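You operate a simulated robot arm through the tools that you are given. There is no shell and no other tool. Be economical: measure what you need, move in short steps, check, and stop when the job is done.

You are at the controls of a simulated two-armed robot. One attempt, no reset.

## Task
Wipe up the spill on the wash table top with the blue cloth and put it back.

The check looks at the end state, three seconds after you hand in, the way a careful person would. Anything else that was tipped, shoved, dropped, spilled or broken makes it a failure. Flat cloth is picked up by pressing the open fingertips on it (5 to 10 N) and closing them slowly along it; thin cloth reads only 2 to 8 mm in the jaws.

## Robot
Two 7-joint arms with two-finger parallel grippers on one trunk, on a base that drives. Base frame: it is fixed to the floor where the robot stands at the start and does not move with it; the origin is under the middle of the robot, x ahead of it, y to its left, z up; the surface under the hand at the start is at about z = 900. Lengths are in mm, angles in rad, forces in N, time in s.
The left shoulder is at the start at [50, 187, 1110], the right one opposite. With the tool pointing down near the work surface each hand reaches from about 100 to 660 mm from the robot's upright axis, wherever it stands, measured 20 degrees to its own side. Payload 3.43 kg a hand.
The TCP of each hand is the grasp point between the finger pads, 30 mm short of the fingertips. In the tool frame z runs along the fingers and y along their closing line. Largest opening 94 mm; finger width 28, thickness 10; the body of the gripper, 50 by 96 mm, starts 55 mm behind the TCP.
Orientation is told as [roll, pitch, yaw] about the base's x, y, z axes, in that order, counted from this pose: with the fingers straight down and closing along the base's y, the tool's x points along the base's -x, its y along +y and its z along -z.

## Interface
- The arms move only by the tool jog_arm. It takes "left_rows", "right_rows" or both (then of equal length, played together; a hand with none holds still); each is a list of rows, each an object of numbers (a shift or turn left out is 0, a gripper value left out holds the last): "tx", "ty", "tz": the shift along the tool's x, y, z in mm; "ax", "ay", "az": the turn, a rotation vector about the tool's x, y, z in rad; "grip": the closure in counts, from 0 (fully open) to 255 (shut). In form: [{"tx": .., "ty": .., "tz": .., "ax": .., "ay": .., "az": .., "grip": ..}, ...]. A call has 1 to 20 rows; each row shifts and turns the commanded pose from where the row before left it, along the tool's axes as they then stand. A row lasts 0.2 s, in which the tool goes at most 50 mm and 0.15 rad; a call with a longer step from one row to the next is refused whole, and so is a gripper value outside its range. Where a pose cannot be reached the arm comes as near as it can. A force on the tool above 40 N (or 10 N above the force at the start of the call, whichever is more), or a blocked arm, ends the call early, and 0.2 s more pass. The fingers move at their own pace (about 153 mm/s each) and stop on an object; they squeeze with about 26 N. The grip force told is the motor's: it shows also when the fingers shut on nothing. Time passes only in rows, and 0.2 s behind the last, so rows that do not move let the fingers close. The reply holds the time, the measured pose of the TCP, the force on the tool along the base axes, the opening and the grip force, in the units named above and with some noise, with the torque about the TCP (base axes, N m) and any sound that the robot's microphone picked up.
- Cameras (640 x 400 px; columns grow to the right, rows downward): "scene" is now at [143.4, 19.2, 1269.1]; the picture's right is [0.21, -0.98, 0.00], its down [-0.59, -0.13, -0.80] and it looks along [0.78, 0.17, -0.60] (base axes); focal length 226 px, centre (320, 200). "left" rides on the left gripper at [76, -14, -102] in its tool frame; the picture's right is [0.18, 0.98, 0.00], its down [-0.75, 0.14, -0.64] and it looks along [-0.63, 0.12, 0.77] (tool axes); focal length 243 px, centre (320, 200). "right" rides on the right gripper at [76, 14, -103] in its tool frame; the picture's right is [-0.18, 0.98, 0.00], its down [-0.75, -0.14, -0.64] and it looks along [-0.63, -0.12, 0.77] (tool axes); focal length 243 px, centre (320, 200). There is no depth. A picture from a camera that has moved, and an enlarged one, comes with that camera's place and axes in the base frame and with its lens.
- camera(camera): a new picture of that camera. No time passes.
- slide_trunk(by): slides the trunk up (or, below 0, down) by that many mm; the arms and the scene camera ride with it, the base frame stays. It gives what a move gives, with no picture.
- base_move(legs): drives the robot by 1 to 6 legs, each [ahead, left, turn to the left] in mm, mm and rad, along the robot's own axes; the way and the turn of a leg run together, so that a leg with both is an arc; at most 1500 mm and 3.142 rad a leg. The arms and the cameras ride along, it lands a little off, and it stops where it bumps. It gives what a move gives.
- aim_head(pan, tilt): turns the head with the scene camera to pan (to the left, within 1.396 rad either way) and tilt (down, from -0.506 to 1.204), counted from straight ahead of the robot. It gives what a move gives.
- inspect(camera, box): a new picture of the part [left, top, right, bottom] of that camera's present view, enlarged. No time passes.
- close_job(): hands the job in; it is judged then, once.

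Go step by step. Nothing tells you exact positions but the pictures and the camera data: compare them with the known pose of the tool, close in by small moves and look again before you grip or let go. The budget is 120 turns and 100 pictures, counting those below and the enlarged ones. Unless the task says otherwise, let go and move clear before handing in, and close with one line.

The tools are called after ">>>" as name(argument=value, ...) on one line, values as JSON. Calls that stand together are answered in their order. jog_arm: Moves the arms, as the interface text tells. Its arguments: {"type":"object","properties":{"left_rows":{"type":"array","items":{"type":"object","properties":{"tx":{"type":"number"},"ty":{"type":"number"},"tz":{"type":"number"},"ax":{"type":"number"},"ay":{"type":"number"},"az":{"type":"number"},"grip":{"type":"number"}}}},"right_rows":{"type":"array","items":{"type":"object","properties":{"tx":{"type":"number"},"ty":{"type":"number"},"tz":{"type":"number"},"ax":{"type":"number"},"ay":{"type":"number"},"az":{"type":"number"},"grip":{"type":"number"}}}}},"required":[]} The other tools are called the same way: slide_trunk (by) slides the trunk up or down; base_move (legs) drives the base; aim_head (pan, tilt) turns the head that bears the scene camera; camera (camera) takes a picture; inspect (camera, box) takes an enlarged picture of a part of a camera's view; close_job () hands the job in.

At the start:

```text
t: 0.0
left_position: [448.5, 368.9, 1126.1]
left_tcp_rot: [0.0, 0.001, 0.0]
left_force: [-0.6, -0.9, -0.3]
left_torque: [0.0, 0.02, -0.02]
left_grip_width: 93.7
left_grasp_force: 0.2
right_position: [397.3, -64.1, 1094.5]
right_tcp_rot: [-0.003, 0.0, 0.0]
right_force: [-0.3, -0.7, 0.9]
right_torque: [0.01, -0.04, 0.0]
right_grip_width: 94.1
right_grasp_force: 0.0
trunk travel left (down, up): [-325.0, 107.0]
robot x, y, heading: [-0.7, 0.5, -0.004]
head pan, tilt: [0.211, 0.649]
```

scene: 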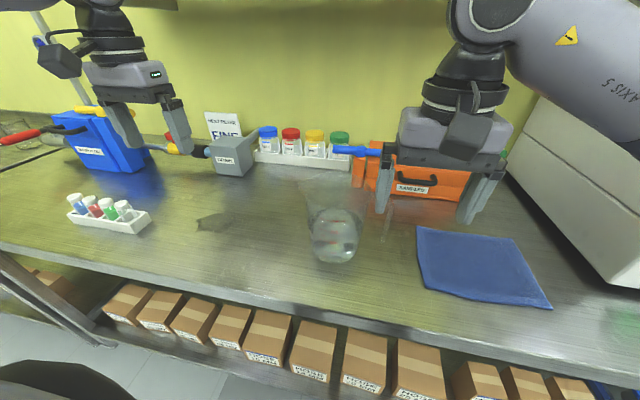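
right: 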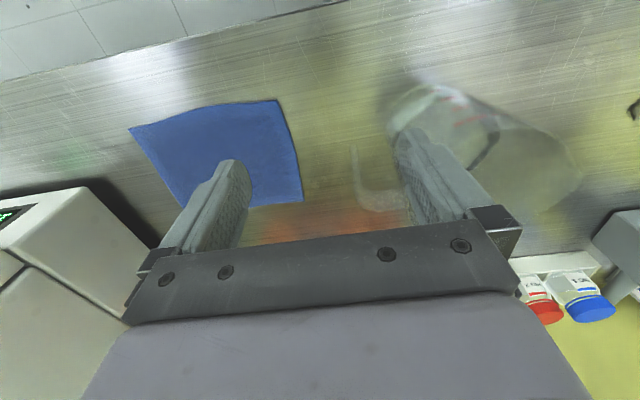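
left: 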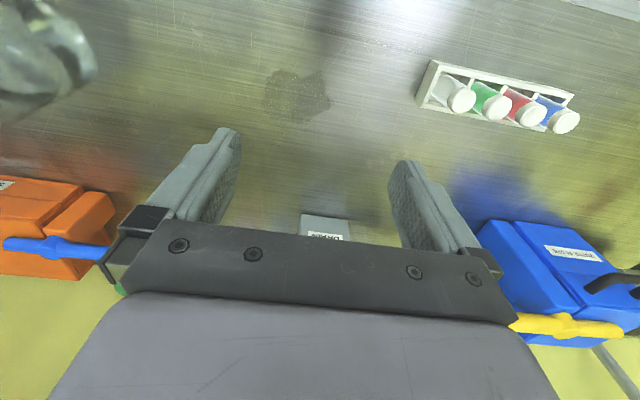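

I see the spill near (482, 359), a glass near (445, 57), and the blue cloth near (490, -222). I'll look closer at each one first.

>>> inspect(camera="scene", box=[60, 160, 300, 310])

>>> inspect(camera="scene", box=[280, 150, 600, 350])

>>> inspect(camera="left", box=[200, 40, 400, 165])

```text
2.67 times, centred on (180, 235) of scene
camera zoom: at [143.4, 19.2, 1269.1], right [0.21, -0.98, 0.0], down [-0.59, -0.13, -0.8], along [0.78, 0.17, -0.6], focal length 603 px, centre (693, 107)
```

zoom: 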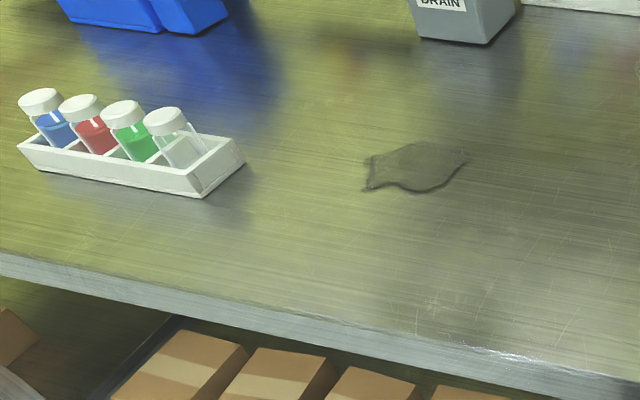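

```text
2.00 times, centred on (440, 250) of scene
camera zoom: at [143.4, 19.2, 1269.1], right [0.21, -0.98, 0.0], down [-0.59, -0.13, -0.8], along [0.78, 0.17, -0.6], focal length 452 px, centre (80, 100)
```

zoom: 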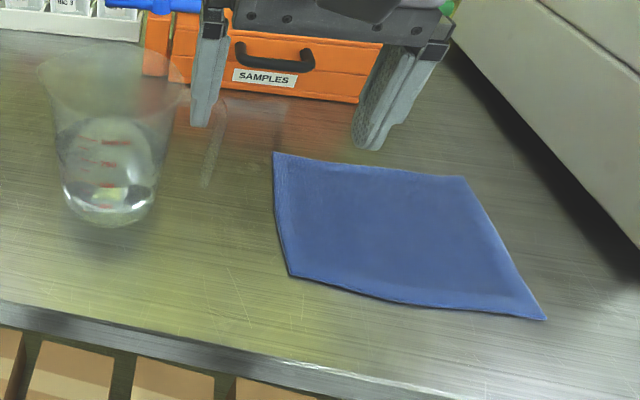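

```text
3.20 times, centred on (300, 102) of left
camera zoom: at [373.3, 354.8, 1229.7], right [-0.18, 0.98, 0.0], down [0.75, 0.14, 0.64], along [0.63, 0.12, -0.77], focal length 776 px, centre (384, 512)
```

zoom: 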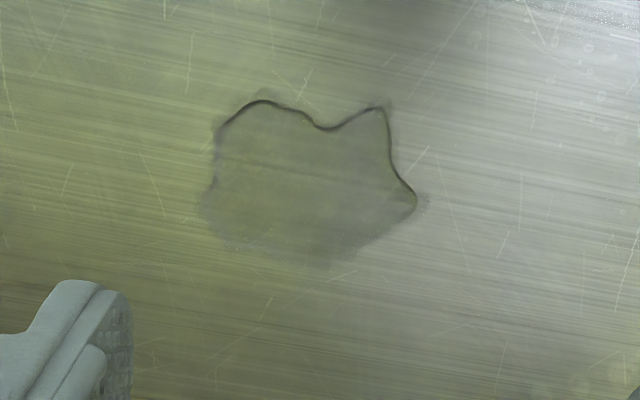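

The cloth spans about x 403–575, y -117 to -325. The spill spans about x 445–511, y 300–390. I'll move the right hand away from the tall glass and over the cloth centre.

>>> jog_arm(right_rows=[{"ty": -30}, {"ty": -40}, {"ty": -40, "tx": -30}, {"ty": -46, "tx": -30}, {"tx": -31}, {"tz": 40}, {"tz": 40}, {"tz": 14}, {"grip": 100}, {}])

>>> camera(camera="right")

>>> camera(camera="scene")

```text
refused: row 4 steps farther than a row can; nothing moved
```

```text
93 pictures are left
camera right: at [321.2, -48.4, 1197.4], right [0.18, 0.98, 0.0], down [0.75, -0.14, 0.64], along [0.63, -0.12, -0.77], focal length 243 px, centre (320, 200)
```

right: 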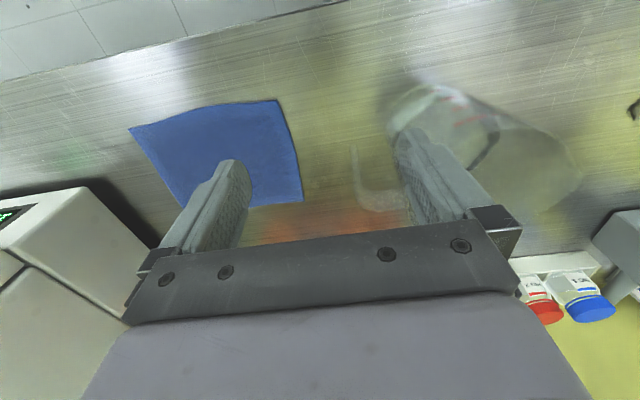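

```text
92 pictures are left
camera scene: at [143.4, 19.2, 1269.1], right [0.21, -0.98, 0.0], down [-0.59, -0.13, -0.8], along [0.78, 0.17, -0.6], focal length 226 px, centre (320, 200)
```

scene: 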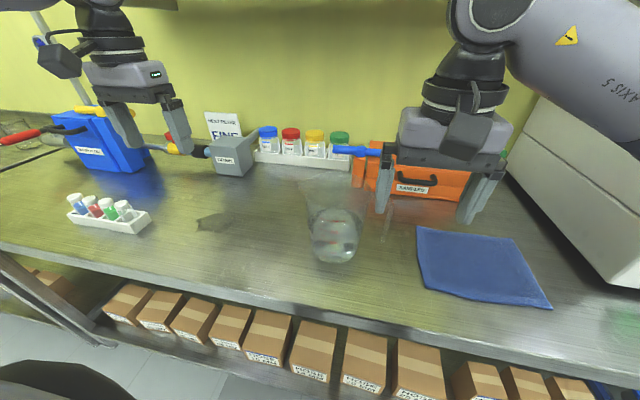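

One row was a little too long, so nothing moved. I'll send the same path again with shorter rows.

>>> jog_arm(right_rows=[{"ty": -30}, {"ty": -40}, {"ty": -40}, {"ty": -40}, {"tx": -30, "ty": -6}, {"tx": -30}, {"tx": -31}, {"tz": 40}, {"tz": 40}, {"tz": 14}, {"grip": 100}, {}])

>>> camera(camera="right")

>>> camera(camera="scene")

```text
t: 2.6
left_position: [448.6, 368.8, 1125.9]
left_tcp_rot: [-0.001, 0.0, 0.0]
left_force: [-0.5, -0.9, 0.4]
left_torque: [-0.01, -0.04, 0.0]
left_grip_width: 93.7
left_grasp_force: 0.1
right_position: [490.6, -220.8, 1001.8]
right_tcp_rot: [-0.002, -0.001, 0.0]
right_force: [0.3, 0.6, 0.1]
right_torque: [0.03, 0.02, 0.0]
right_grip_width: 57.1
right_grasp_force: 0.0
trunk travel left (down, up): [-325.0, 107.0]
robot x, y, heading: [-2.0, -1.4, -0.001]
head pan, tilt: [0.211, 0.649]
```

```text
91 pictures are left
camera right: at [413.8, -204.3, 1103.6], right [0.18, 0.98, 0.0], down [0.75, -0.14, 0.64], along [0.63, -0.12, -0.77], focal length 243 px, centre (320, 200)
```

right: 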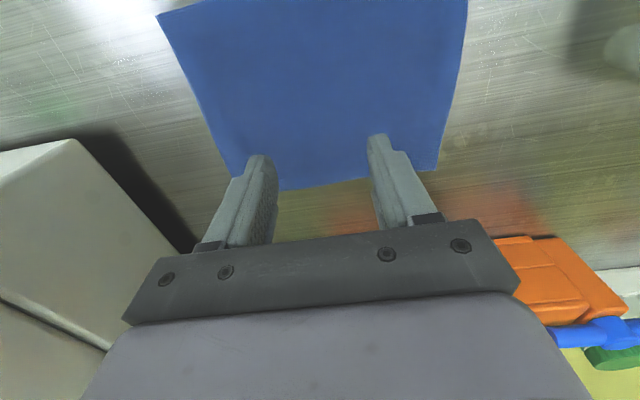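

```text
90 pictures are left
camera scene: at [143.4, 19.2, 1269.1], right [0.21, -0.98, 0.0], down [-0.59, -0.13, -0.8], along [0.78, 0.17, -0.6], focal length 226 px, centre (320, 200)
```

scene: 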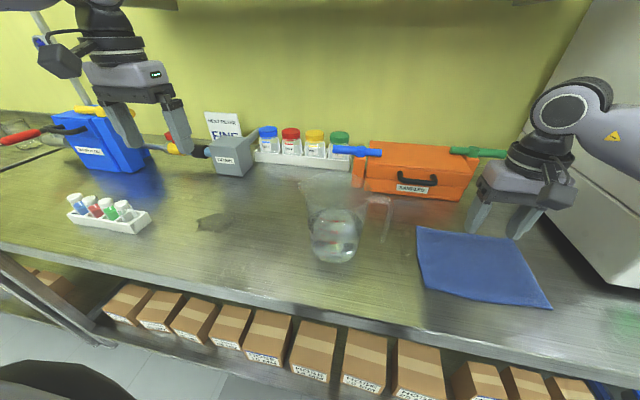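

The "glass" is a jug with a handle, and the hand is centred over the cloth. I'll go down in small steps until the fingertips press.

>>> jog_arm(right_rows=[{"tz": 30}, {"tz": 25}, {"tz": 8}, {"tz": 3}, {"tz": 2}, {}])

```text
t: 4.0
left_position: [448.5, 369.6, 1125.5]
left_tcp_rot: [0.0, 0.0, -0.001]
left_force: [-0.9, -0.4, 0.2]
left_torque: [-0.02, 0.03, -0.01]
left_grip_width: 94.5
left_grasp_force: 0.0
right_position: [488.3, -220.4, 934.4]
right_tcp_rot: [0.0, -0.003, 0.0]
right_force: [1.0, -0.1, 5.8]
right_torque: [0.0, -0.02, 0.01]
right_grip_width: 57.2
right_grasp_force: 0.2
trunk travel left (down, up): [-325.0, 107.0]
robot x, y, heading: [0.5, 0.3, -0.0]
head pan, tilt: [0.211, 0.649]
```

The force reads 5.8 N, so the tips are in contact with the cloth. Now I'll press slightly more and close slowly.

>>> jog_arm(right_rows=[{"tz": 0.5, "grip": 110}, {"grip": 120}, {"grip": 130}, {"grip": 140}, {"grip": 150}, {"grip": 160}, {"grip": 170}, {"grip": 180}, {"grip": 190}, {"grip": 200}, {"grip": 210}, {"grip": 220}, {"grip": 230}, {"grip": 240}, {"grip": 255}, {}, {}])

>>> camera(camera="right")

```text
t: 7.6
left_position: [447.5, 368.5, 1126.6]
left_tcp_rot: [-0.002, -0.001, -0.001]
left_force: [-0.2, 0.0, 0.1]
left_torque: [0.01, 0.01, -0.02]
left_grip_width: 93.9
left_grasp_force: 0.1
right_position: [488.4, -218.5, 933.0]
right_tcp_rot: [0.0, -0.004, 0.0]
right_force: [0.6, 0.0, 7.7]
right_torque: [0.02, 0.01, -0.01]
right_grip_width: 7.9
right_grasp_force: 25.9
trunk travel left (down, up): [-325.0, 107.0]
robot x, y, heading: [1.8, 1.0, -0.0]
head pan, tilt: [0.211, 0.649]
```

```text
89 pictures are left
camera right: at [411.7, -204.0, 1035.8], right [0.18, 0.98, 0.0], down [0.75, -0.14, 0.64], along [0.63, -0.12, -0.77], focal length 243 px, centre (320, 200)
```

right: 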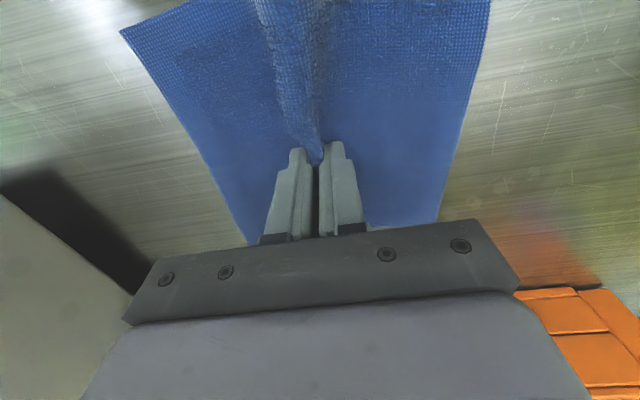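

A fold of cloth is gripped at 7.9 mm. I'll lift it and check.

>>> jog_arm(right_rows=[{"tz": -15}, {"tz": -30}, {"tz": -40}, {"tz": -40}, {"tz": -40}, {"tz": -35}, {}])

>>> camera(camera="scene")

```text
t: 9.2
left_position: [448.8, 370.0, 1126.9]
left_tcp_rot: [-0.001, -0.001, 0.0]
left_force: [-0.2, 0.2, -0.1]
left_torque: [0.0, 0.0, 0.03]
left_grip_width: 93.9
left_grasp_force: 0.1
right_position: [488.4, -219.5, 1131.9]
right_tcp_rot: [0.0, -0.002, 0.0]
right_force: [-0.3, -0.1, 0.2]
right_torque: [-0.03, 0.0, -0.01]
right_grip_width: 7.6
right_grasp_force: 25.8
trunk travel left (down, up): [-325.0, 107.0]
robot x, y, heading: [3.7, 0.5, 0.001]
head pan, tilt: [0.211, 0.649]
```

```text
88 pictures are left
camera scene: at [143.5, 19.1, 1269.1], right [0.21, -0.98, 0.0], down [-0.59, -0.13, -0.8], along [0.78, 0.17, -0.6], focal length 226 px, centre (320, 200)
```

scene: 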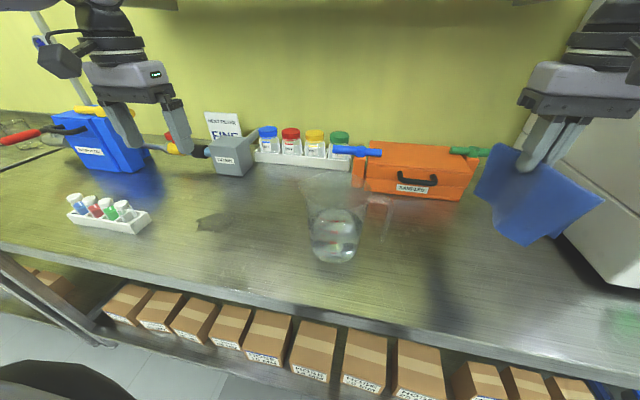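

The cloth is held and hanging. I'll tuck the left hand back, back the base off so nothing passes over the jug, then shift left and return.

>>> jog_arm(left_rows=[{"tz": -40}, {"tz": -40}, {"tx": 45}, {"tx": 45}, {"tx": 45}, {}])

>>> base_move(legs=[[-300, 0, 0], [0, 400, 0]])

>>> camera(camera="scene")

```text
t: 10.6
left_position: [313.4, 367.4, 1205.1]
left_tcp_rot: [-0.001, 0.001, 0.0]
left_force: [0.7, 0.0, -0.6]
left_torque: [-0.01, -0.01, -0.03]
left_grip_width: 93.7
left_grasp_force: 0.0
right_position: [489.9, -220.0, 1132.2]
right_tcp_rot: [-0.003, -0.002, 0.001]
right_force: [0.3, 0.3, -0.5]
right_torque: [0.03, 0.0, -0.05]
right_grip_width: 7.9
right_grasp_force: 26.0
trunk travel left (down, up): [-325.0, 107.0]
robot x, y, heading: [-0.4, 4.5, 0.003]
head pan, tilt: [0.211, 0.649]
```

```text
t: 16.3
left_position: [28.0, 763.2, 1206.3]
left_tcp_rot: [-0.001, 0.0, -0.008]
left_force: [-0.2, 0.1, 0.1]
left_torque: [0.03, 0.02, 0.01]
left_grip_width: 94.1
left_grasp_force: 0.2
right_position: [196.3, 175.8, 1131.1]
right_tcp_rot: [-0.002, -0.003, -0.01]
right_force: [-0.4, 0.4, 0.4]
right_torque: [0.01, -0.02, -0.04]
right_grip_width: 7.4
right_grasp_force: 25.4
trunk travel left (down, up): [-325.0, 107.0]
robot x, y, heading: [-289.4, 400.3, -0.01]
head pan, tilt: [0.211, 0.649]
```

```text
87 pictures are left
camera scene: at [-146.5, 416.7, 1269.1], right [0.2, -0.98, 0.0], down [-0.59, -0.12, -0.8], along [0.78, 0.16, -0.6], focal length 226 px, centre (320, 200)
```

scene: 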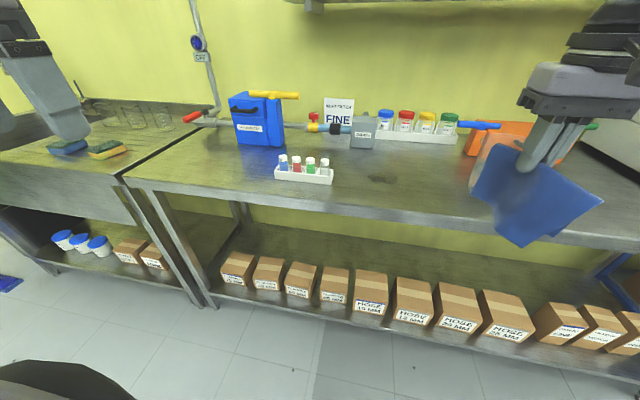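

The way is clear, with the vial rack's right end near y 500 and the jug at y below 125. I'll shift left 130 more, then go ahead.

>>> base_move(legs=[[0, 130, 0.01], [270, 0, 0]])

>>> aim_head(pan=-0.3, tilt=0.75)

>>> camera(camera="scene")

>>> camera(camera="right")

```text
t: 19.6
left_position: [295.3, 894.2, 1203.9]
left_tcp_rot: [0.0, 0.0, -0.001]
left_force: [0.2, 0.6, 0.9]
left_torque: [-0.02, 0.02, -0.05]
left_grip_width: 94.1
left_grasp_force: 0.2
right_position: [469.3, 306.3, 1131.7]
right_tcp_rot: [-0.001, -0.002, -0.005]
right_force: [0.1, -0.2, -0.2]
right_torque: [-0.01, 0.01, -0.02]
right_grip_width: 7.7
right_grasp_force: 26.2
trunk travel left (down, up): [-325.0, 107.0]
robot x, y, heading: [-19.7, 530.9, -0.003]
head pan, tilt: [0.211, 0.649]
```

```text
t: 20.5
left_position: [295.1, 893.8, 1206.0]
left_tcp_rot: [0.001, 0.001, -0.002]
left_force: [-0.6, -0.1, 0.0]
left_torque: [0.02, 0.02, 0.01]
left_grip_width: 94.2
left_grasp_force: 0.1
right_position: [467.6, 306.8, 1131.6]
right_tcp_rot: [0.0, -0.001, -0.004]
right_force: [1.1, 0.2, 0.5]
right_torque: [0.01, 0.0, -0.03]
right_grip_width: 7.8
right_grasp_force: 25.9
trunk travel left (down, up): [-325.0, 107.0]
robot x, y, heading: [-20.5, 528.7, -0.004]
head pan, tilt: [-0.3, 0.75]
```

```text
86 pictures are left
camera scene: at [117.7, 504.0, 1260.5], right [-0.3, -0.95, 0.0], down [-0.65, 0.2, -0.73], along [0.7, -0.22, -0.68], focal length 226 px, centre (320, 200)
```

scene: 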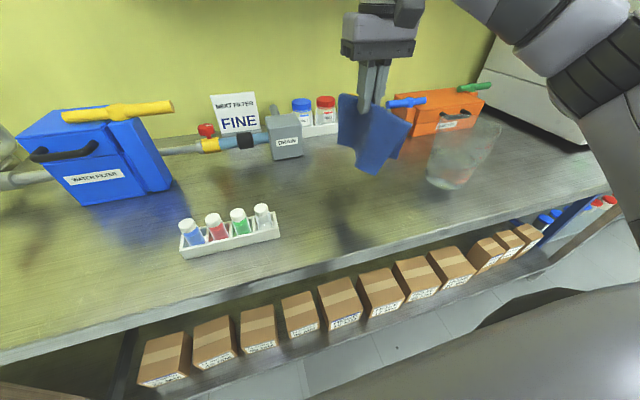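

```text
85 pictures are left
camera right: at [391.0, 323.0, 1234.2], right [0.19, 0.98, 0.0], down [0.75, -0.14, 0.64], along [0.63, -0.12, -0.77], focal length 243 px, centre (320, 200)
```

right: 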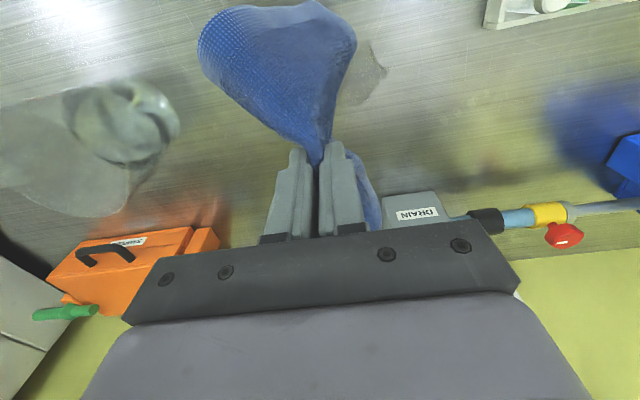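

The spill's right part is visible beside the cloth, and the rack's end is near y 498. I'll centre on the spill and lower until the cloth presses.

>>> jog_arm(right_rows=[{"tx": -10, "ty": 36}, {"tz": 40}, {"tz": 40}, {"tz": 40}, {"tz": 40}, {"tz": 20}, {"tz": 8}, {"tz": 4}, {}])

>>> camera(camera="right")

>>> camera(camera="scene")

```text
t: 22.5
left_position: [294.2, 895.1, 1205.6]
left_tcp_rot: [0.002, -0.001, -0.002]
left_force: [0.0, 1.4, -0.3]
left_torque: [0.02, 0.0, -0.02]
left_grip_width: 94.0
left_grasp_force: 0.0
right_position: [478.2, 342.7, 942.4]
right_tcp_rot: [0.001, -0.004, -0.004]
right_force: [1.6, 1.8, 8.1]
right_torque: [0.02, -0.07, 0.02]
right_grip_width: 7.5
right_grasp_force: 25.7
trunk travel left (down, up): [-325.0, 107.0]
robot x, y, heading: [-18.6, 525.0, -0.004]
head pan, tilt: [-0.3, 0.75]
```

```text
84 pictures are left
camera right: at [400.9, 359.0, 1043.5], right [0.19, 0.98, 0.0], down [0.75, -0.14, 0.65], along [0.63, -0.12, -0.76], focal length 243 px, centre (320, 200)
```

right: 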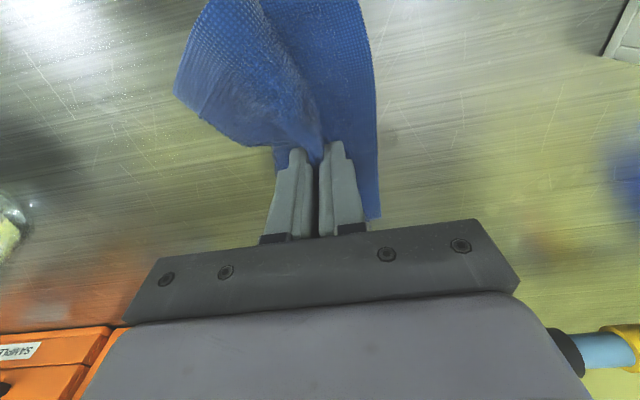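

```text
83 pictures are left
camera scene: at [117.3, 504.3, 1260.6], right [-0.3, -0.95, 0.0], down [-0.65, 0.2, -0.73], along [0.7, -0.22, -0.68], focal length 226 px, centre (320, 200)
```

scene: 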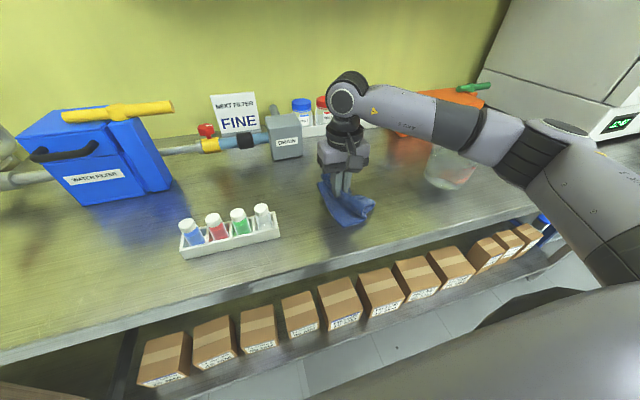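

The cloth presses on the spill with 8 N. The forearm passes near the jug, so I'll check clearance before stroking.

>>> inspect(camera="scene", box=[300, 60, 620, 260])

>>> camera(camera="left")

```text
2.00 times, centred on (460, 160) of scene
camera zoom: at [117.3, 504.3, 1260.6], right [-0.3, -0.95, 0.0], down [-0.65, 0.2, -0.73], along [0.7, -0.22, -0.68], focal length 452 px, centre (40, 280)
```

zoom: 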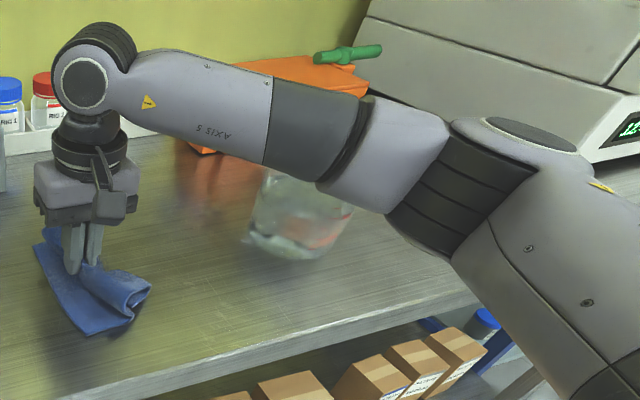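

```text
81 pictures are left
camera left: at [219.1, 880.2, 1308.6], right [-0.18, 0.98, 0.0], down [0.75, 0.14, 0.64], along [0.63, 0.12, -0.77], focal length 243 px, centre (320, 200)
```

left: 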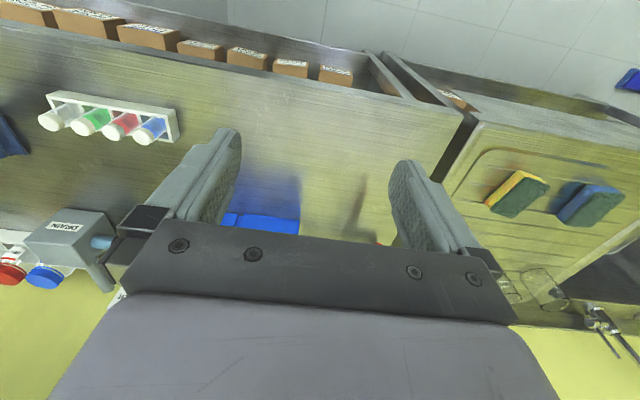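

The forearm is well clear of the jug, since the elbow sits near (250, 230). I'll raster the cloth across the spill.

>>> jog_arm(right_rows=[{"tx": -16}, {"tx": -16}, {"ty": -24}, {"ty": -24}, {"ty": 25}, {"ty": 25}, {"ty": 25}, {"ty": 25}, {"tx": 20}, {"ty": -25}, {"ty": -25}, {"ty": -25}, {"ty": -25}, {"tx": 20}, {"ty": 25}, {"ty": 25}, {"ty": 25}, {"ty": 25}, {}])

>>> camera(camera="right")

>>> inspect(camera="scene", box=[200, 120, 440, 270])

```text
t: 26.5
left_position: [294.6, 893.6, 1205.6]
left_tcp_rot: [0.0, -0.001, 0.0]
left_force: [0.0, -0.4, -0.1]
left_torque: [-0.02, 0.02, 0.01]
left_grip_width: 94.1
left_grasp_force: 0.0
right_position: [469.8, 396.6, 939.3]
right_tcp_rot: [-0.001, -0.001, -0.004]
right_force: [-1.2, -1.2, 9.4]
right_torque: [-0.11, 0.03, -0.08]
right_grip_width: 7.8
right_grasp_force: 26.0
trunk travel left (down, up): [-325.0, 107.0]
robot x, y, heading: [-19.7, 529.2, -0.006]
head pan, tilt: [-0.3, 0.75]
```

```text
80 pictures are left
camera right: at [393.5, 411.6, 1043.0], right [0.19, 0.98, 0.0], down [0.75, -0.14, 0.64], along [0.63, -0.12, -0.77], focal length 243 px, centre (320, 200)
```

right: 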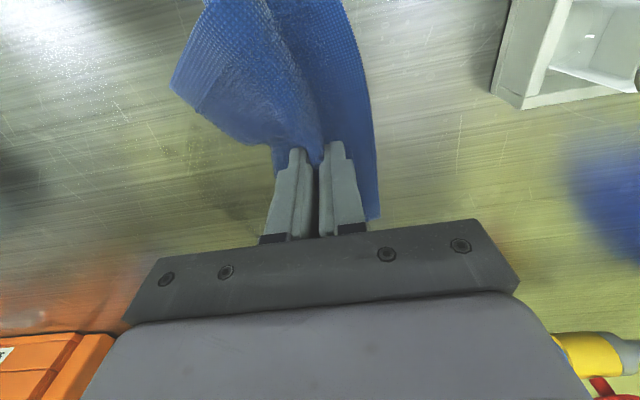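

```text
2.67 times, centred on (320, 195) of scene
camera zoom: at [116.9, 504.0, 1260.6], right [-0.3, -0.95, 0.0], down [-0.65, 0.2, -0.73], along [0.7, -0.22, -0.68], focal length 603 px, centre (320, 213)
```

zoom: 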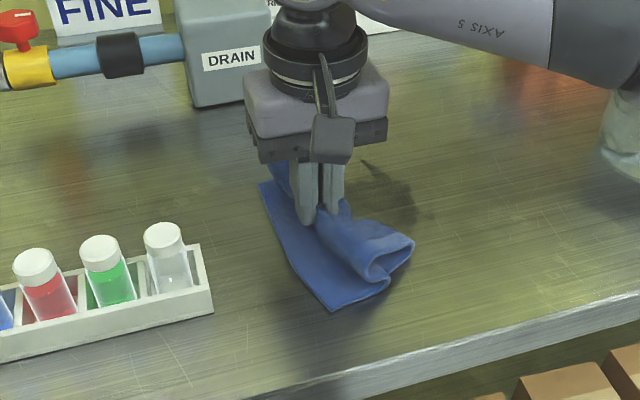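

There is a faint patch left near (503, 323), or possibly a shadow. I'll carry on with the near lines, then come back.

>>> jog_arm(right_rows=[{"tx": 20}, {"ty": -25}, {"ty": -25}, {"ty": -25}, {"ty": -25}, {"tx": 14}, {"ty": 25}, {"ty": 25}, {"ty": 25}, {"ty": 25}, {"tx": -20}, {"tx": -25}, {"tx": -25}, {"tx": -10}, {"ty": -25}, {"ty": -25}, {"ty": -25}, {"ty": -25}, {}])

>>> jog_arm(right_rows=[{"tx": 25}, {"tx": 25}, {"tx": 25}, {"ty": 20}, {"tx": -25}, {"tx": -25}, {"tx": -25}, {"ty": 20}, {"tx": 25}, {"tx": 25}, {"tx": 25}, {"ty": 20}, {"tx": -25}, {"tx": -25}, {"tx": -25}, {"ty": 20}, {"tx": 25}, {"tx": 25}, {"tx": 25}, {}])

>>> jog_arm(right_rows=[{"tz": -40}, {"tz": -40}, {"tz": -40}, {"tz": -40}, {"tz": -30}, {}])

>>> camera(camera="right")

>>> inspect(camera="scene", box=[200, 120, 440, 270])

```text
t: 30.5
left_position: [293.7, 894.9, 1204.8]
left_tcp_rot: [0.0, -0.002, -0.002]
left_force: [0.7, 0.6, -0.8]
left_torque: [-0.01, -0.01, 0.05]
left_grip_width: 93.7
left_grasp_force: 0.1
right_position: [515.4, 294.7, 941.0]
right_tcp_rot: [0.0, -0.002, -0.003]
right_force: [1.1, 1.9, 7.2]
right_torque: [0.03, -0.01, 0.02]
right_grip_width: 7.5
right_grasp_force: 26.4
trunk travel left (down, up): [-325.0, 107.0]
robot x, y, heading: [-22.3, 527.4, -0.001]
head pan, tilt: [-0.3, 0.75]
```

```text
t: 34.7
left_position: [294.2, 894.5, 1205.3]
left_tcp_rot: [0.0, 0.001, -0.004]
left_force: [-0.3, -0.3, -0.2]
left_torque: [0.01, -0.01, -0.01]
left_grip_width: 94.2
left_grasp_force: 0.1
right_position: [442.7, 375.9, 939.6]
right_tcp_rot: [-0.001, -0.002, -0.004]
right_force: [3.2, -0.7, 8.8]
right_torque: [-0.04, -0.1, -0.03]
right_grip_width: 7.9
right_grasp_force: 26.3
trunk travel left (down, up): [-325.0, 107.0]
robot x, y, heading: [-21.4, 527.4, -0.001]
head pan, tilt: [-0.3, 0.75]
```

```text
t: 36.1
left_position: [295.3, 893.0, 1205.6]
left_tcp_rot: [0.002, 0.001, -0.002]
left_force: [0.3, -0.2, 0.7]
left_torque: [0.02, 0.0, -0.01]
left_grip_width: 94.4
left_grasp_force: 0.1
right_position: [440.4, 376.9, 1129.4]
right_tcp_rot: [-0.001, -0.003, -0.004]
right_force: [-0.4, -0.6, 0.1]
right_torque: [-0.03, 0.0, 0.02]
right_grip_width: 7.8
right_grasp_force: 25.7
trunk travel left (down, up): [-325.0, 107.0]
robot x, y, heading: [-19.5, 524.9, -0.004]
head pan, tilt: [-0.3, 0.75]
```

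```text
78 pictures are left
camera right: at [363.9, 393.7, 1232.1], right [0.19, 0.98, 0.0], down [0.75, -0.14, 0.64], along [0.63, -0.12, -0.77], focal length 243 px, centre (320, 200)
```

right: 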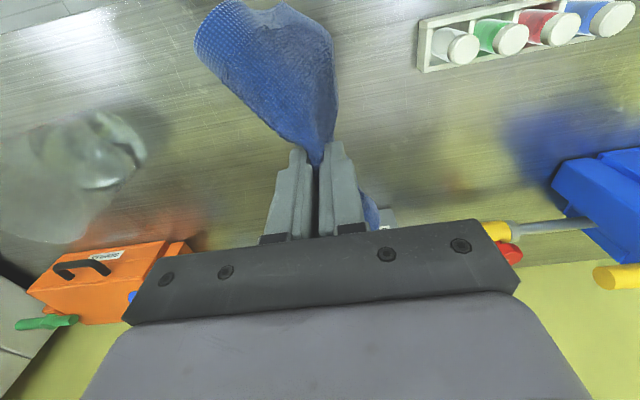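

```text
2.67 times, centred on (320, 195) of scene
camera zoom: at [117.8, 503.8, 1260.4], right [-0.3, -0.95, 0.0], down [-0.65, 0.2, -0.73], along [0.7, -0.22, -0.68], focal length 603 px, centre (320, 213)
```

zoom: 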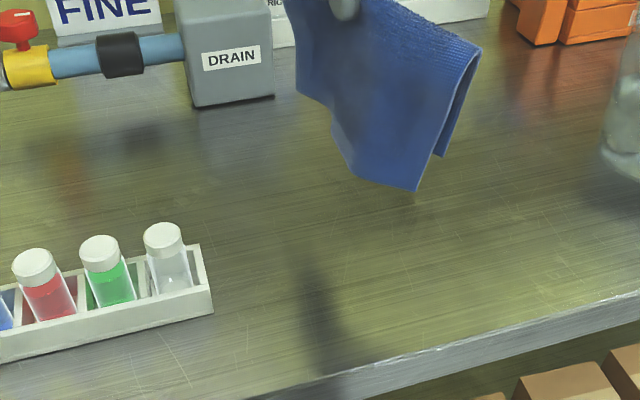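

The visible area looks dry. I'll raise the hand to see the part the cloth is hiding.

>>> jog_arm(right_rows=[{"tz": -40}, {"tz": -40}, {"tz": -40}, {"tz": -20}, {}])

>>> inspect(camera="scene", box=[200, 120, 440, 270])

>>> camera(camera="right")

```text
t: 37.3
left_position: [295.7, 895.0, 1205.5]
left_tcp_rot: [0.0, -0.001, 0.0]
left_force: [0.0, -0.5, 0.6]
left_torque: [0.02, -0.02, 0.02]
left_grip_width: 94.0
left_grasp_force: 0.1
right_position: [441.7, 376.1, 1270.1]
right_tcp_rot: [-0.001, 0.0, -0.004]
right_force: [0.2, 0.0, -0.8]
right_torque: [0.01, 0.02, 0.0]
right_grip_width: 7.7
right_grasp_force: 25.8
trunk travel left (down, up): [-325.0, 107.0]
robot x, y, heading: [-20.1, 527.4, -0.007]
head pan, tilt: [-0.3, 0.75]
```

```text
2.67 times, centred on (320, 195) of scene
camera zoom: at [117.8, 503.8, 1260.5], right [-0.3, -0.95, 0.0], down [-0.65, 0.2, -0.73], along [0.7, -0.22, -0.68], focal length 603 px, centre (320, 213)
```

zoom: 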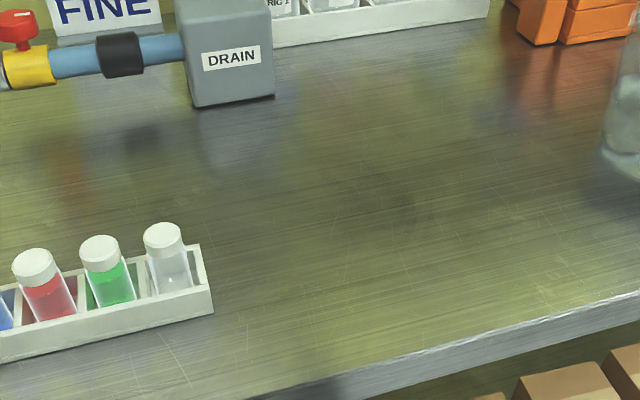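

```text
75 pictures are left
camera right: at [363.9, 391.5, 1372.3], right [0.19, 0.98, 0.0], down [0.75, -0.14, 0.64], along [0.63, -0.12, -0.77], focal length 243 px, centre (320, 200)
```

right: 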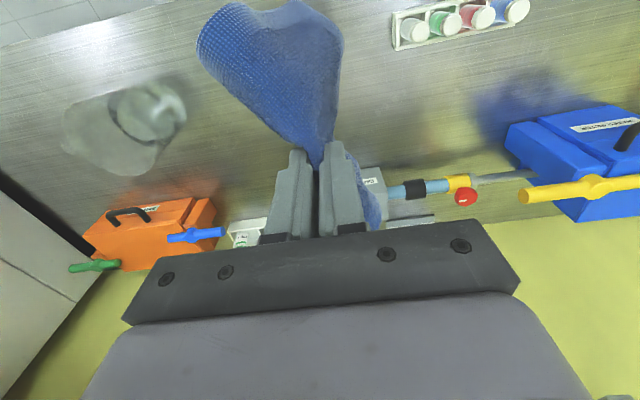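

>>> inspect(camera="scene", box=[300, 160, 380, 210])

```text
8.00 times, centred on (340, 185) of scene
camera zoom: at [117.8, 503.8, 1260.5], right [-0.3, -0.95, 0.0], down [-0.65, 0.2, -0.73], along [0.7, -0.22, -0.68], focal length 1809 px, centre (160, 320)
```

zoom: 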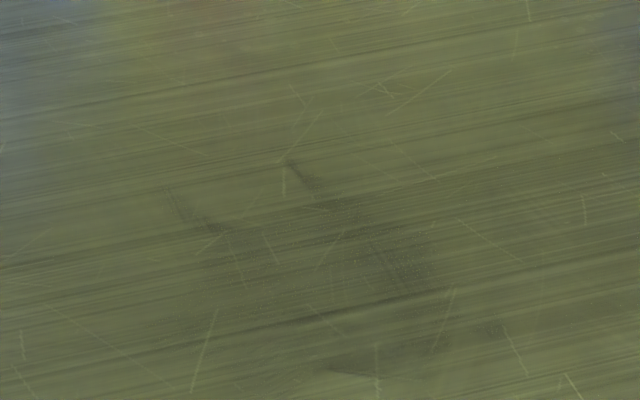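

A faint film remains at about x 450–537, y 309–363. I'll do a second, denser pass a bit farther ahead and press slightly harder.

>>> jog_arm(right_rows=[{"tx": -45}, {"tx": -45}, {"tx": -8}, {"tz": 45}, {"tz": 45}, {"tz": 45}, {"tz": 45}, {"tz": 45}, {"tz": 45}, {"tz": 40}, {"tz": 10}, {"tz": 6}, {"tz": 3}, {}])

```text
t: 39.7
left_position: [295.7, 894.9, 1206.2]
left_tcp_rot: [-0.001, -0.001, -0.003]
left_force: [-0.9, -0.7, 0.0]
left_torque: [0.0, 0.01, 0.01]
left_grip_width: 94.0
left_grasp_force: 0.1
right_position: [509.0, 358.9, 940.4]
right_tcp_rot: [0.006, -0.023, -0.007]
right_force: [-6.2, -2.1, 22.2]
right_torque: [0.13, 0.19, 0.09]
right_grip_width: 7.6
right_grasp_force: 26.2
right hand out of reach, approached as far as the arm can: row 1, 2, 3
trunk travel left (down, up): [-325.0, 107.0]
robot x, y, heading: [-18.5, 527.2, -0.006]
head pan, tilt: [-0.3, 0.75]
stopped in row 12 (right hand): the force on the tool passed its limit at 46 N (the readings are from after the stop); the commanded pose is now the measured one
```

Up high the arm couldn't reach, so the hand landed at (509, 359) with too much force. I'll ease up and go forward a little.

>>> jog_arm(right_rows=[{"tz": -2}, {"tx": -15, "ay": -0.02}, {"tx": -15, "ty": 15}, {"ty": 15}, {}])

```text
t: 40.9
left_position: [293.1, 892.7, 1205.4]
left_tcp_rot: [0.001, -0.002, -0.005]
left_force: [0.5, 0.3, -0.1]
left_torque: [-0.01, -0.01, -0.03]
left_grip_width: 93.8
left_grasp_force: 0.0
right_position: [539.2, 387.6, 941.1]
right_tcp_rot: [0.005, -0.042, -0.01]
right_force: [1.7, -5.5, 20.4]
right_torque: [0.0, -0.07, -0.09]
right_grip_width: 7.4
right_grasp_force: 25.5
trunk travel left (down, up): [-325.0, 107.0]
robot x, y, heading: [-18.3, 526.7, -0.003]
head pan, tilt: [-0.3, 0.75]
```

>>> jog_arm(right_rows=[{"tz": -1.5, "ay": 0.042}, {"ty": -25}, {"ty": -25}, {"ty": -25}, {"ty": -20}, {"tx": 12}, {"ty": 25}, {"ty": 25}, {"ty": 25}, {"ty": 20}, {"tx": 12}, {"ty": -25}, {"ty": -25}, {"ty": -25}, {"ty": -20}, {"tx": 12}, {}])

```text
t: 44.5
left_position: [295.3, 893.6, 1205.1]
left_tcp_rot: [0.0, -0.001, -0.004]
left_force: [0.3, 0.3, -0.4]
left_torque: [0.01, 0.02, -0.01]
left_grip_width: 94.1
left_grasp_force: 0.1
right_position: [502.4, 294.1, 941.5]
right_tcp_rot: [0.004, 0.004, -0.008]
right_force: [4.3, -1.8, 14.7]
right_torque: [0.11, -0.18, -0.05]
right_grip_width: 7.8
right_grasp_force: 25.8
trunk travel left (down, up): [-325.0, 107.0]
robot x, y, heading: [-18.7, 529.2, -0.004]
head pan, tilt: [-0.3, 0.75]
```

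Pressure is good at about 15 N. I'll continue the dense raster toward the near side.

>>> jog_arm(right_rows=[{"ty": 25}, {"ty": 25}, {"ty": 25}, {"ty": 22}, {"tx": 12}, {"ty": -25}, {"ty": -25}, {"ty": -25}, {"ty": -22}, {"tx": 12}, {"ty": 25}, {"ty": 25}, {"ty": 25}, {"ty": 22}, {"tx": 12}, {"ty": -25}, {"ty": -25}, {"ty": -25}, {"ty": -22}, {}])

>>> jog_arm(right_rows=[{"tx": 12}, {"ty": 25}, {"ty": 25}, {"ty": 25}, {"ty": 22}, {"tx": 12}, {"ty": -25}, {"ty": -25}, {"ty": -25}, {"ty": -22}, {}])

>>> jog_arm(right_rows=[{"tz": -40}, {"tz": -40}, {"tz": -40}, {"tz": -40}, {"tz": -40}, {"tz": -40}, {"tz": -40}, {"tz": -40}, {}])

>>> inspect(camera="scene", box=[200, 120, 440, 270])

>>> inspect(camera="scene", box=[300, 160, 380, 210])

```text
t: 48.7
left_position: [293.2, 896.0, 1205.0]
left_tcp_rot: [-0.002, -0.001, -0.002]
left_force: [0.0, -0.3, 0.3]
left_torque: [0.0, 0.0, 0.01]
left_grip_width: 94.3
left_grasp_force: 0.2
right_position: [463.8, 296.2, 941.5]
right_tcp_rot: [0.005, 0.003, -0.007]
right_force: [1.4, 4.8, 19.2]
right_torque: [0.37, -0.04, -0.01]
right_grip_width: 7.7
right_grasp_force: 26.1
trunk travel left (down, up): [-325.0, 107.0]
robot x, y, heading: [-18.7, 529.0, -0.002]
head pan, tilt: [-0.3, 0.75]
```

```text
t: 51.1
left_position: [293.7, 894.0, 1206.2]
left_tcp_rot: [0.0, -0.002, -0.003]
left_force: [0.4, -0.5, -0.5]
left_torque: [-0.04, -0.03, 0.02]
left_grip_width: 94.0
left_grasp_force: 0.1
right_position: [440.9, 294.8, 941.9]
right_tcp_rot: [0.003, 0.005, -0.007]
right_force: [0.2, 2.9, 10.8]
right_torque: [0.22, 0.04, 0.0]
right_grip_width: 7.9
right_grasp_force: 26.2
trunk travel left (down, up): [-325.0, 107.0]
robot x, y, heading: [-20.9, 527.3, -0.007]
head pan, tilt: [-0.3, 0.75]
```

```text
t: 53.1
left_position: [295.6, 893.1, 1206.1]
left_tcp_rot: [-0.001, 0.001, -0.005]
left_force: [0.4, 0.1, 0.5]
left_torque: [-0.04, -0.02, -0.02]
left_grip_width: 94.1
left_grasp_force: 0.1
right_position: [444.2, 293.6, 1260.5]
right_tcp_rot: [0.006, 0.006, -0.006]
right_force: [-0.9, -0.7, -0.5]
right_torque: [0.0, 0.01, -0.05]
right_grip_width: 7.5
right_grasp_force: 26.4
trunk travel left (down, up): [-325.0, 107.0]
robot x, y, heading: [-19.8, 528.1, -0.003]
head pan, tilt: [-0.3, 0.75]
```

```text
2.67 times, centred on (320, 195) of scene
camera zoom: at [117.8, 503.3, 1260.4], right [-0.3, -0.95, 0.0], down [-0.65, 0.2, -0.73], along [0.7, -0.22, -0.68], focal length 603 px, centre (320, 213)
```

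zoom: 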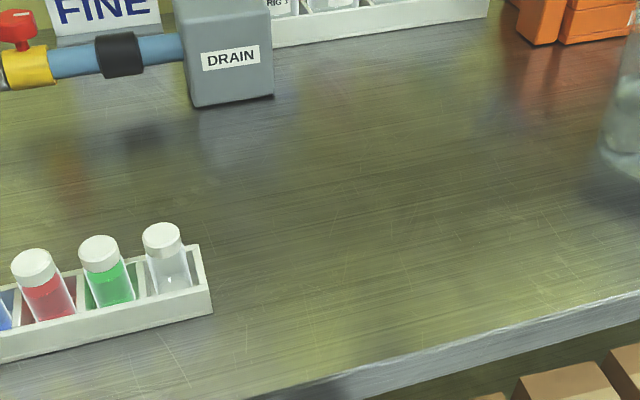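

```text
8.00 times, centred on (340, 185) of scene
camera zoom: at [117.8, 503.3, 1260.4], right [-0.3, -0.95, 0.0], down [-0.65, 0.2, -0.73], along [0.7, -0.22, -0.68], focal length 1809 px, centre (160, 320)
```

zoom: 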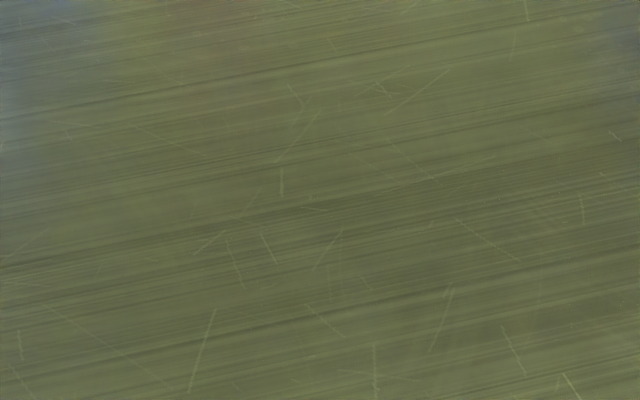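

The table is clean. I'll carry the cloth back the way I came: back, right, ahead.

>>> base_move(legs=[[-280, 0, 0.003], [0, -530, 0], [290, 0, 0]])

>>> camera(camera="scene")

>>> camera(camera="right")

```text
t: 61.5
left_position: [304.4, 361.2, 1205.4]
left_tcp_rot: [0.0, 0.0, 0.009]
left_force: [-0.5, -0.8, 0.6]
left_torque: [0.0, 0.03, 0.01]
left_grip_width: 94.0
left_grasp_force: 0.1
right_position: [459.7, -238.0, 1260.4]
right_tcp_rot: [0.005, 0.006, 0.003]
right_force: [0.5, 0.5, -0.2]
right_torque: [0.0, 0.0, -0.03]
right_grip_width: 7.5
right_grasp_force: 25.7
trunk travel left (down, up): [-325.0, 107.0]
robot x, y, heading: [-9.3, -7.2, 0.005]
head pan, tilt: [-0.3, 0.75]
```

```text
71 pictures are left
camera scene: at [131.2, -30.5, 1260.4], right [-0.29, -0.96, 0.0], down [-0.65, 0.2, -0.73], along [0.7, -0.21, -0.68], focal length 226 px, centre (320, 200)
```

scene: 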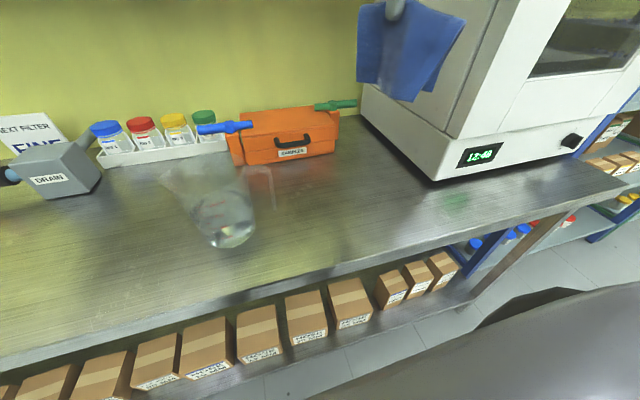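

```text
70 pictures are left
camera right: at [383.7, -222.5, 1362.6], right [0.18, 0.98, 0.0], down [0.76, -0.14, 0.64], along [0.63, -0.11, -0.77], focal length 243 px, centre (320, 200)
```

right: 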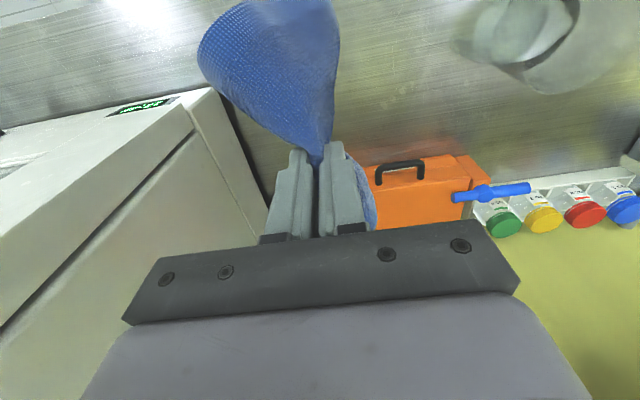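

The cloth is back near its place, with no bumps on the way. I'll lower it over the original spot.

>>> jog_arm(right_rows=[{"tz": 45}, {"tz": 45}, {"tz": 45}, {"tx": -28, "ty": 16}, {"tz": 40}, {"tz": 40}, {"tz": 40}, {"tz": 40}, {"tz": 15}, {"tz": 5}, {"tz": 3}, {}])

>>> camera(camera="scene")

>>> camera(camera="right")

```text
t: 64.1
left_position: [303.4, 360.5, 1205.7]
left_tcp_rot: [-0.001, -0.002, 0.009]
left_force: [-0.3, -0.7, -0.8]
left_torque: [0.0, 0.0, -0.01]
left_grip_width: 93.8
left_grasp_force: 0.0
right_position: [485.6, -219.8, 943.8]
right_tcp_rot: [0.005, 0.004, 0.006]
right_force: [-0.4, 0.4, 5.3]
right_torque: [0.08, 0.04, -0.05]
right_grip_width: 7.6
right_grasp_force: 25.7
trunk travel left (down, up): [-325.0, 107.0]
robot x, y, heading: [-5.7, -8.0, 0.009]
head pan, tilt: [-0.3, 0.75]
```

```text
69 pictures are left
camera scene: at [130.2, -30.3, 1260.6], right [-0.29, -0.96, 0.0], down [-0.65, 0.2, -0.73], along [0.7, -0.21, -0.68], focal length 226 px, centre (320, 200)
```

scene: 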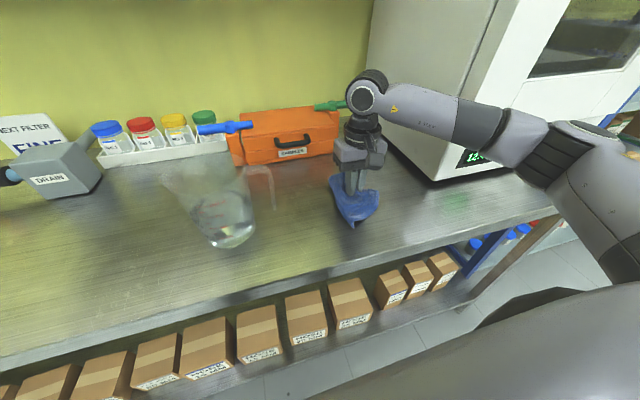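

```text
68 pictures are left
camera right: at [409.3, -204.7, 1046.1], right [0.18, 0.98, 0.0], down [0.76, -0.14, 0.64], along [0.63, -0.11, -0.77], focal length 243 px, centre (320, 200)
```

right: 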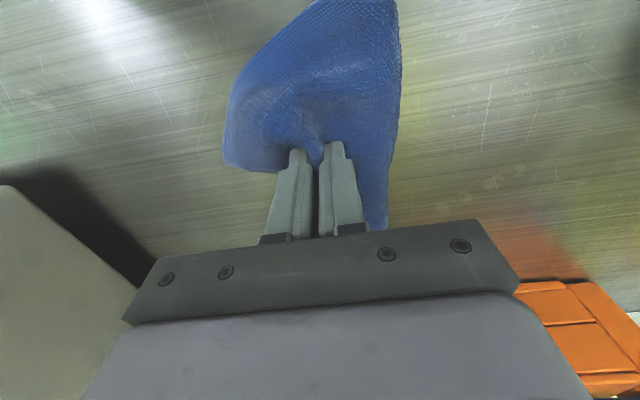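

The cloth is down in its spot. I'll open slowly to let the fold spread, then lift clear.

>>> jog_arm(right_rows=[{"grip": 235}, {"grip": 220}, {"grip": 200}, {"grip": 180}, {"grip": 160}, {"grip": 140}, {"grip": 120}, {"grip": 100}, {"grip": 80}, {"grip": 60}, {}])

>>> jog_arm(right_rows=[{"tz": -10}, {"tz": -20}, {"tz": -35}, {"tz": -40}, {"tz": -40}, {"tz": -40}, {}])

>>> camera(camera="right")

>>> inspect(camera="scene", box=[240, 130, 480, 280])

```text
t: 66.5
left_position: [303.6, 361.8, 1204.9]
left_tcp_rot: [-0.001, 0.001, 0.01]
left_force: [0.2, 0.0, -0.8]
left_torque: [0.0, 0.0, 0.01]
left_grip_width: 94.2
left_grasp_force: 0.1
right_position: [486.5, -220.1, 942.7]
right_tcp_rot: [0.005, 0.005, 0.004]
right_force: [0.3, -1.0, 3.0]
right_torque: [0.15, 0.0, -0.03]
right_grip_width: 71.6
right_grasp_force: 0.1
trunk travel left (down, up): [-325.0, 107.0]
robot x, y, heading: [-6.5, -7.3, 0.007]
head pan, tilt: [-0.3, 0.75]
```

```text
t: 68.1
left_position: [304.2, 362.1, 1206.1]
left_tcp_rot: [0.0, 0.0, 0.007]
left_force: [-0.2, -0.2, -0.2]
left_torque: [-0.02, -0.01, 0.02]
left_grip_width: 94.0
left_grasp_force: 0.2
right_position: [486.1, -221.0, 1126.5]
right_tcp_rot: [0.005, 0.006, 0.006]
right_force: [0.5, 0.1, -0.2]
right_torque: [0.04, 0.01, 0.01]
right_grip_width: 71.9
right_grasp_force: 0.1
trunk travel left (down, up): [-325.0, 107.0]
robot x, y, heading: [-6.3, -7.4, 0.011]
head pan, tilt: [-0.3, 0.75]
```

```text
67 pictures are left
camera right: at [411.3, -206.6, 1229.5], right [0.18, 0.98, 0.0], down [0.76, -0.14, 0.64], along [0.63, -0.11, -0.77], focal length 243 px, centre (320, 200)
```

right: 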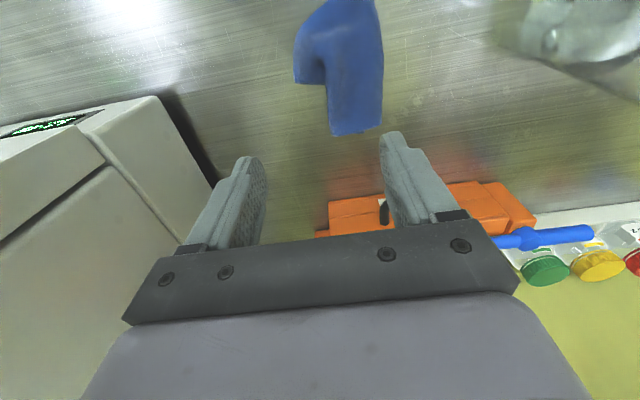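

```text
2.67 times, centred on (360, 205) of scene
camera zoom: at [130.8, -30.6, 1260.4], right [-0.29, -0.96, 0.0], down [-0.65, 0.2, -0.73], along [0.7, -0.21, -0.68], focal length 603 px, centre (213, 187)
```

zoom: 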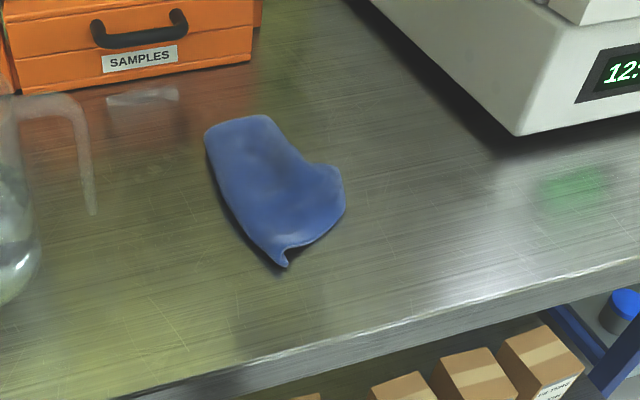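

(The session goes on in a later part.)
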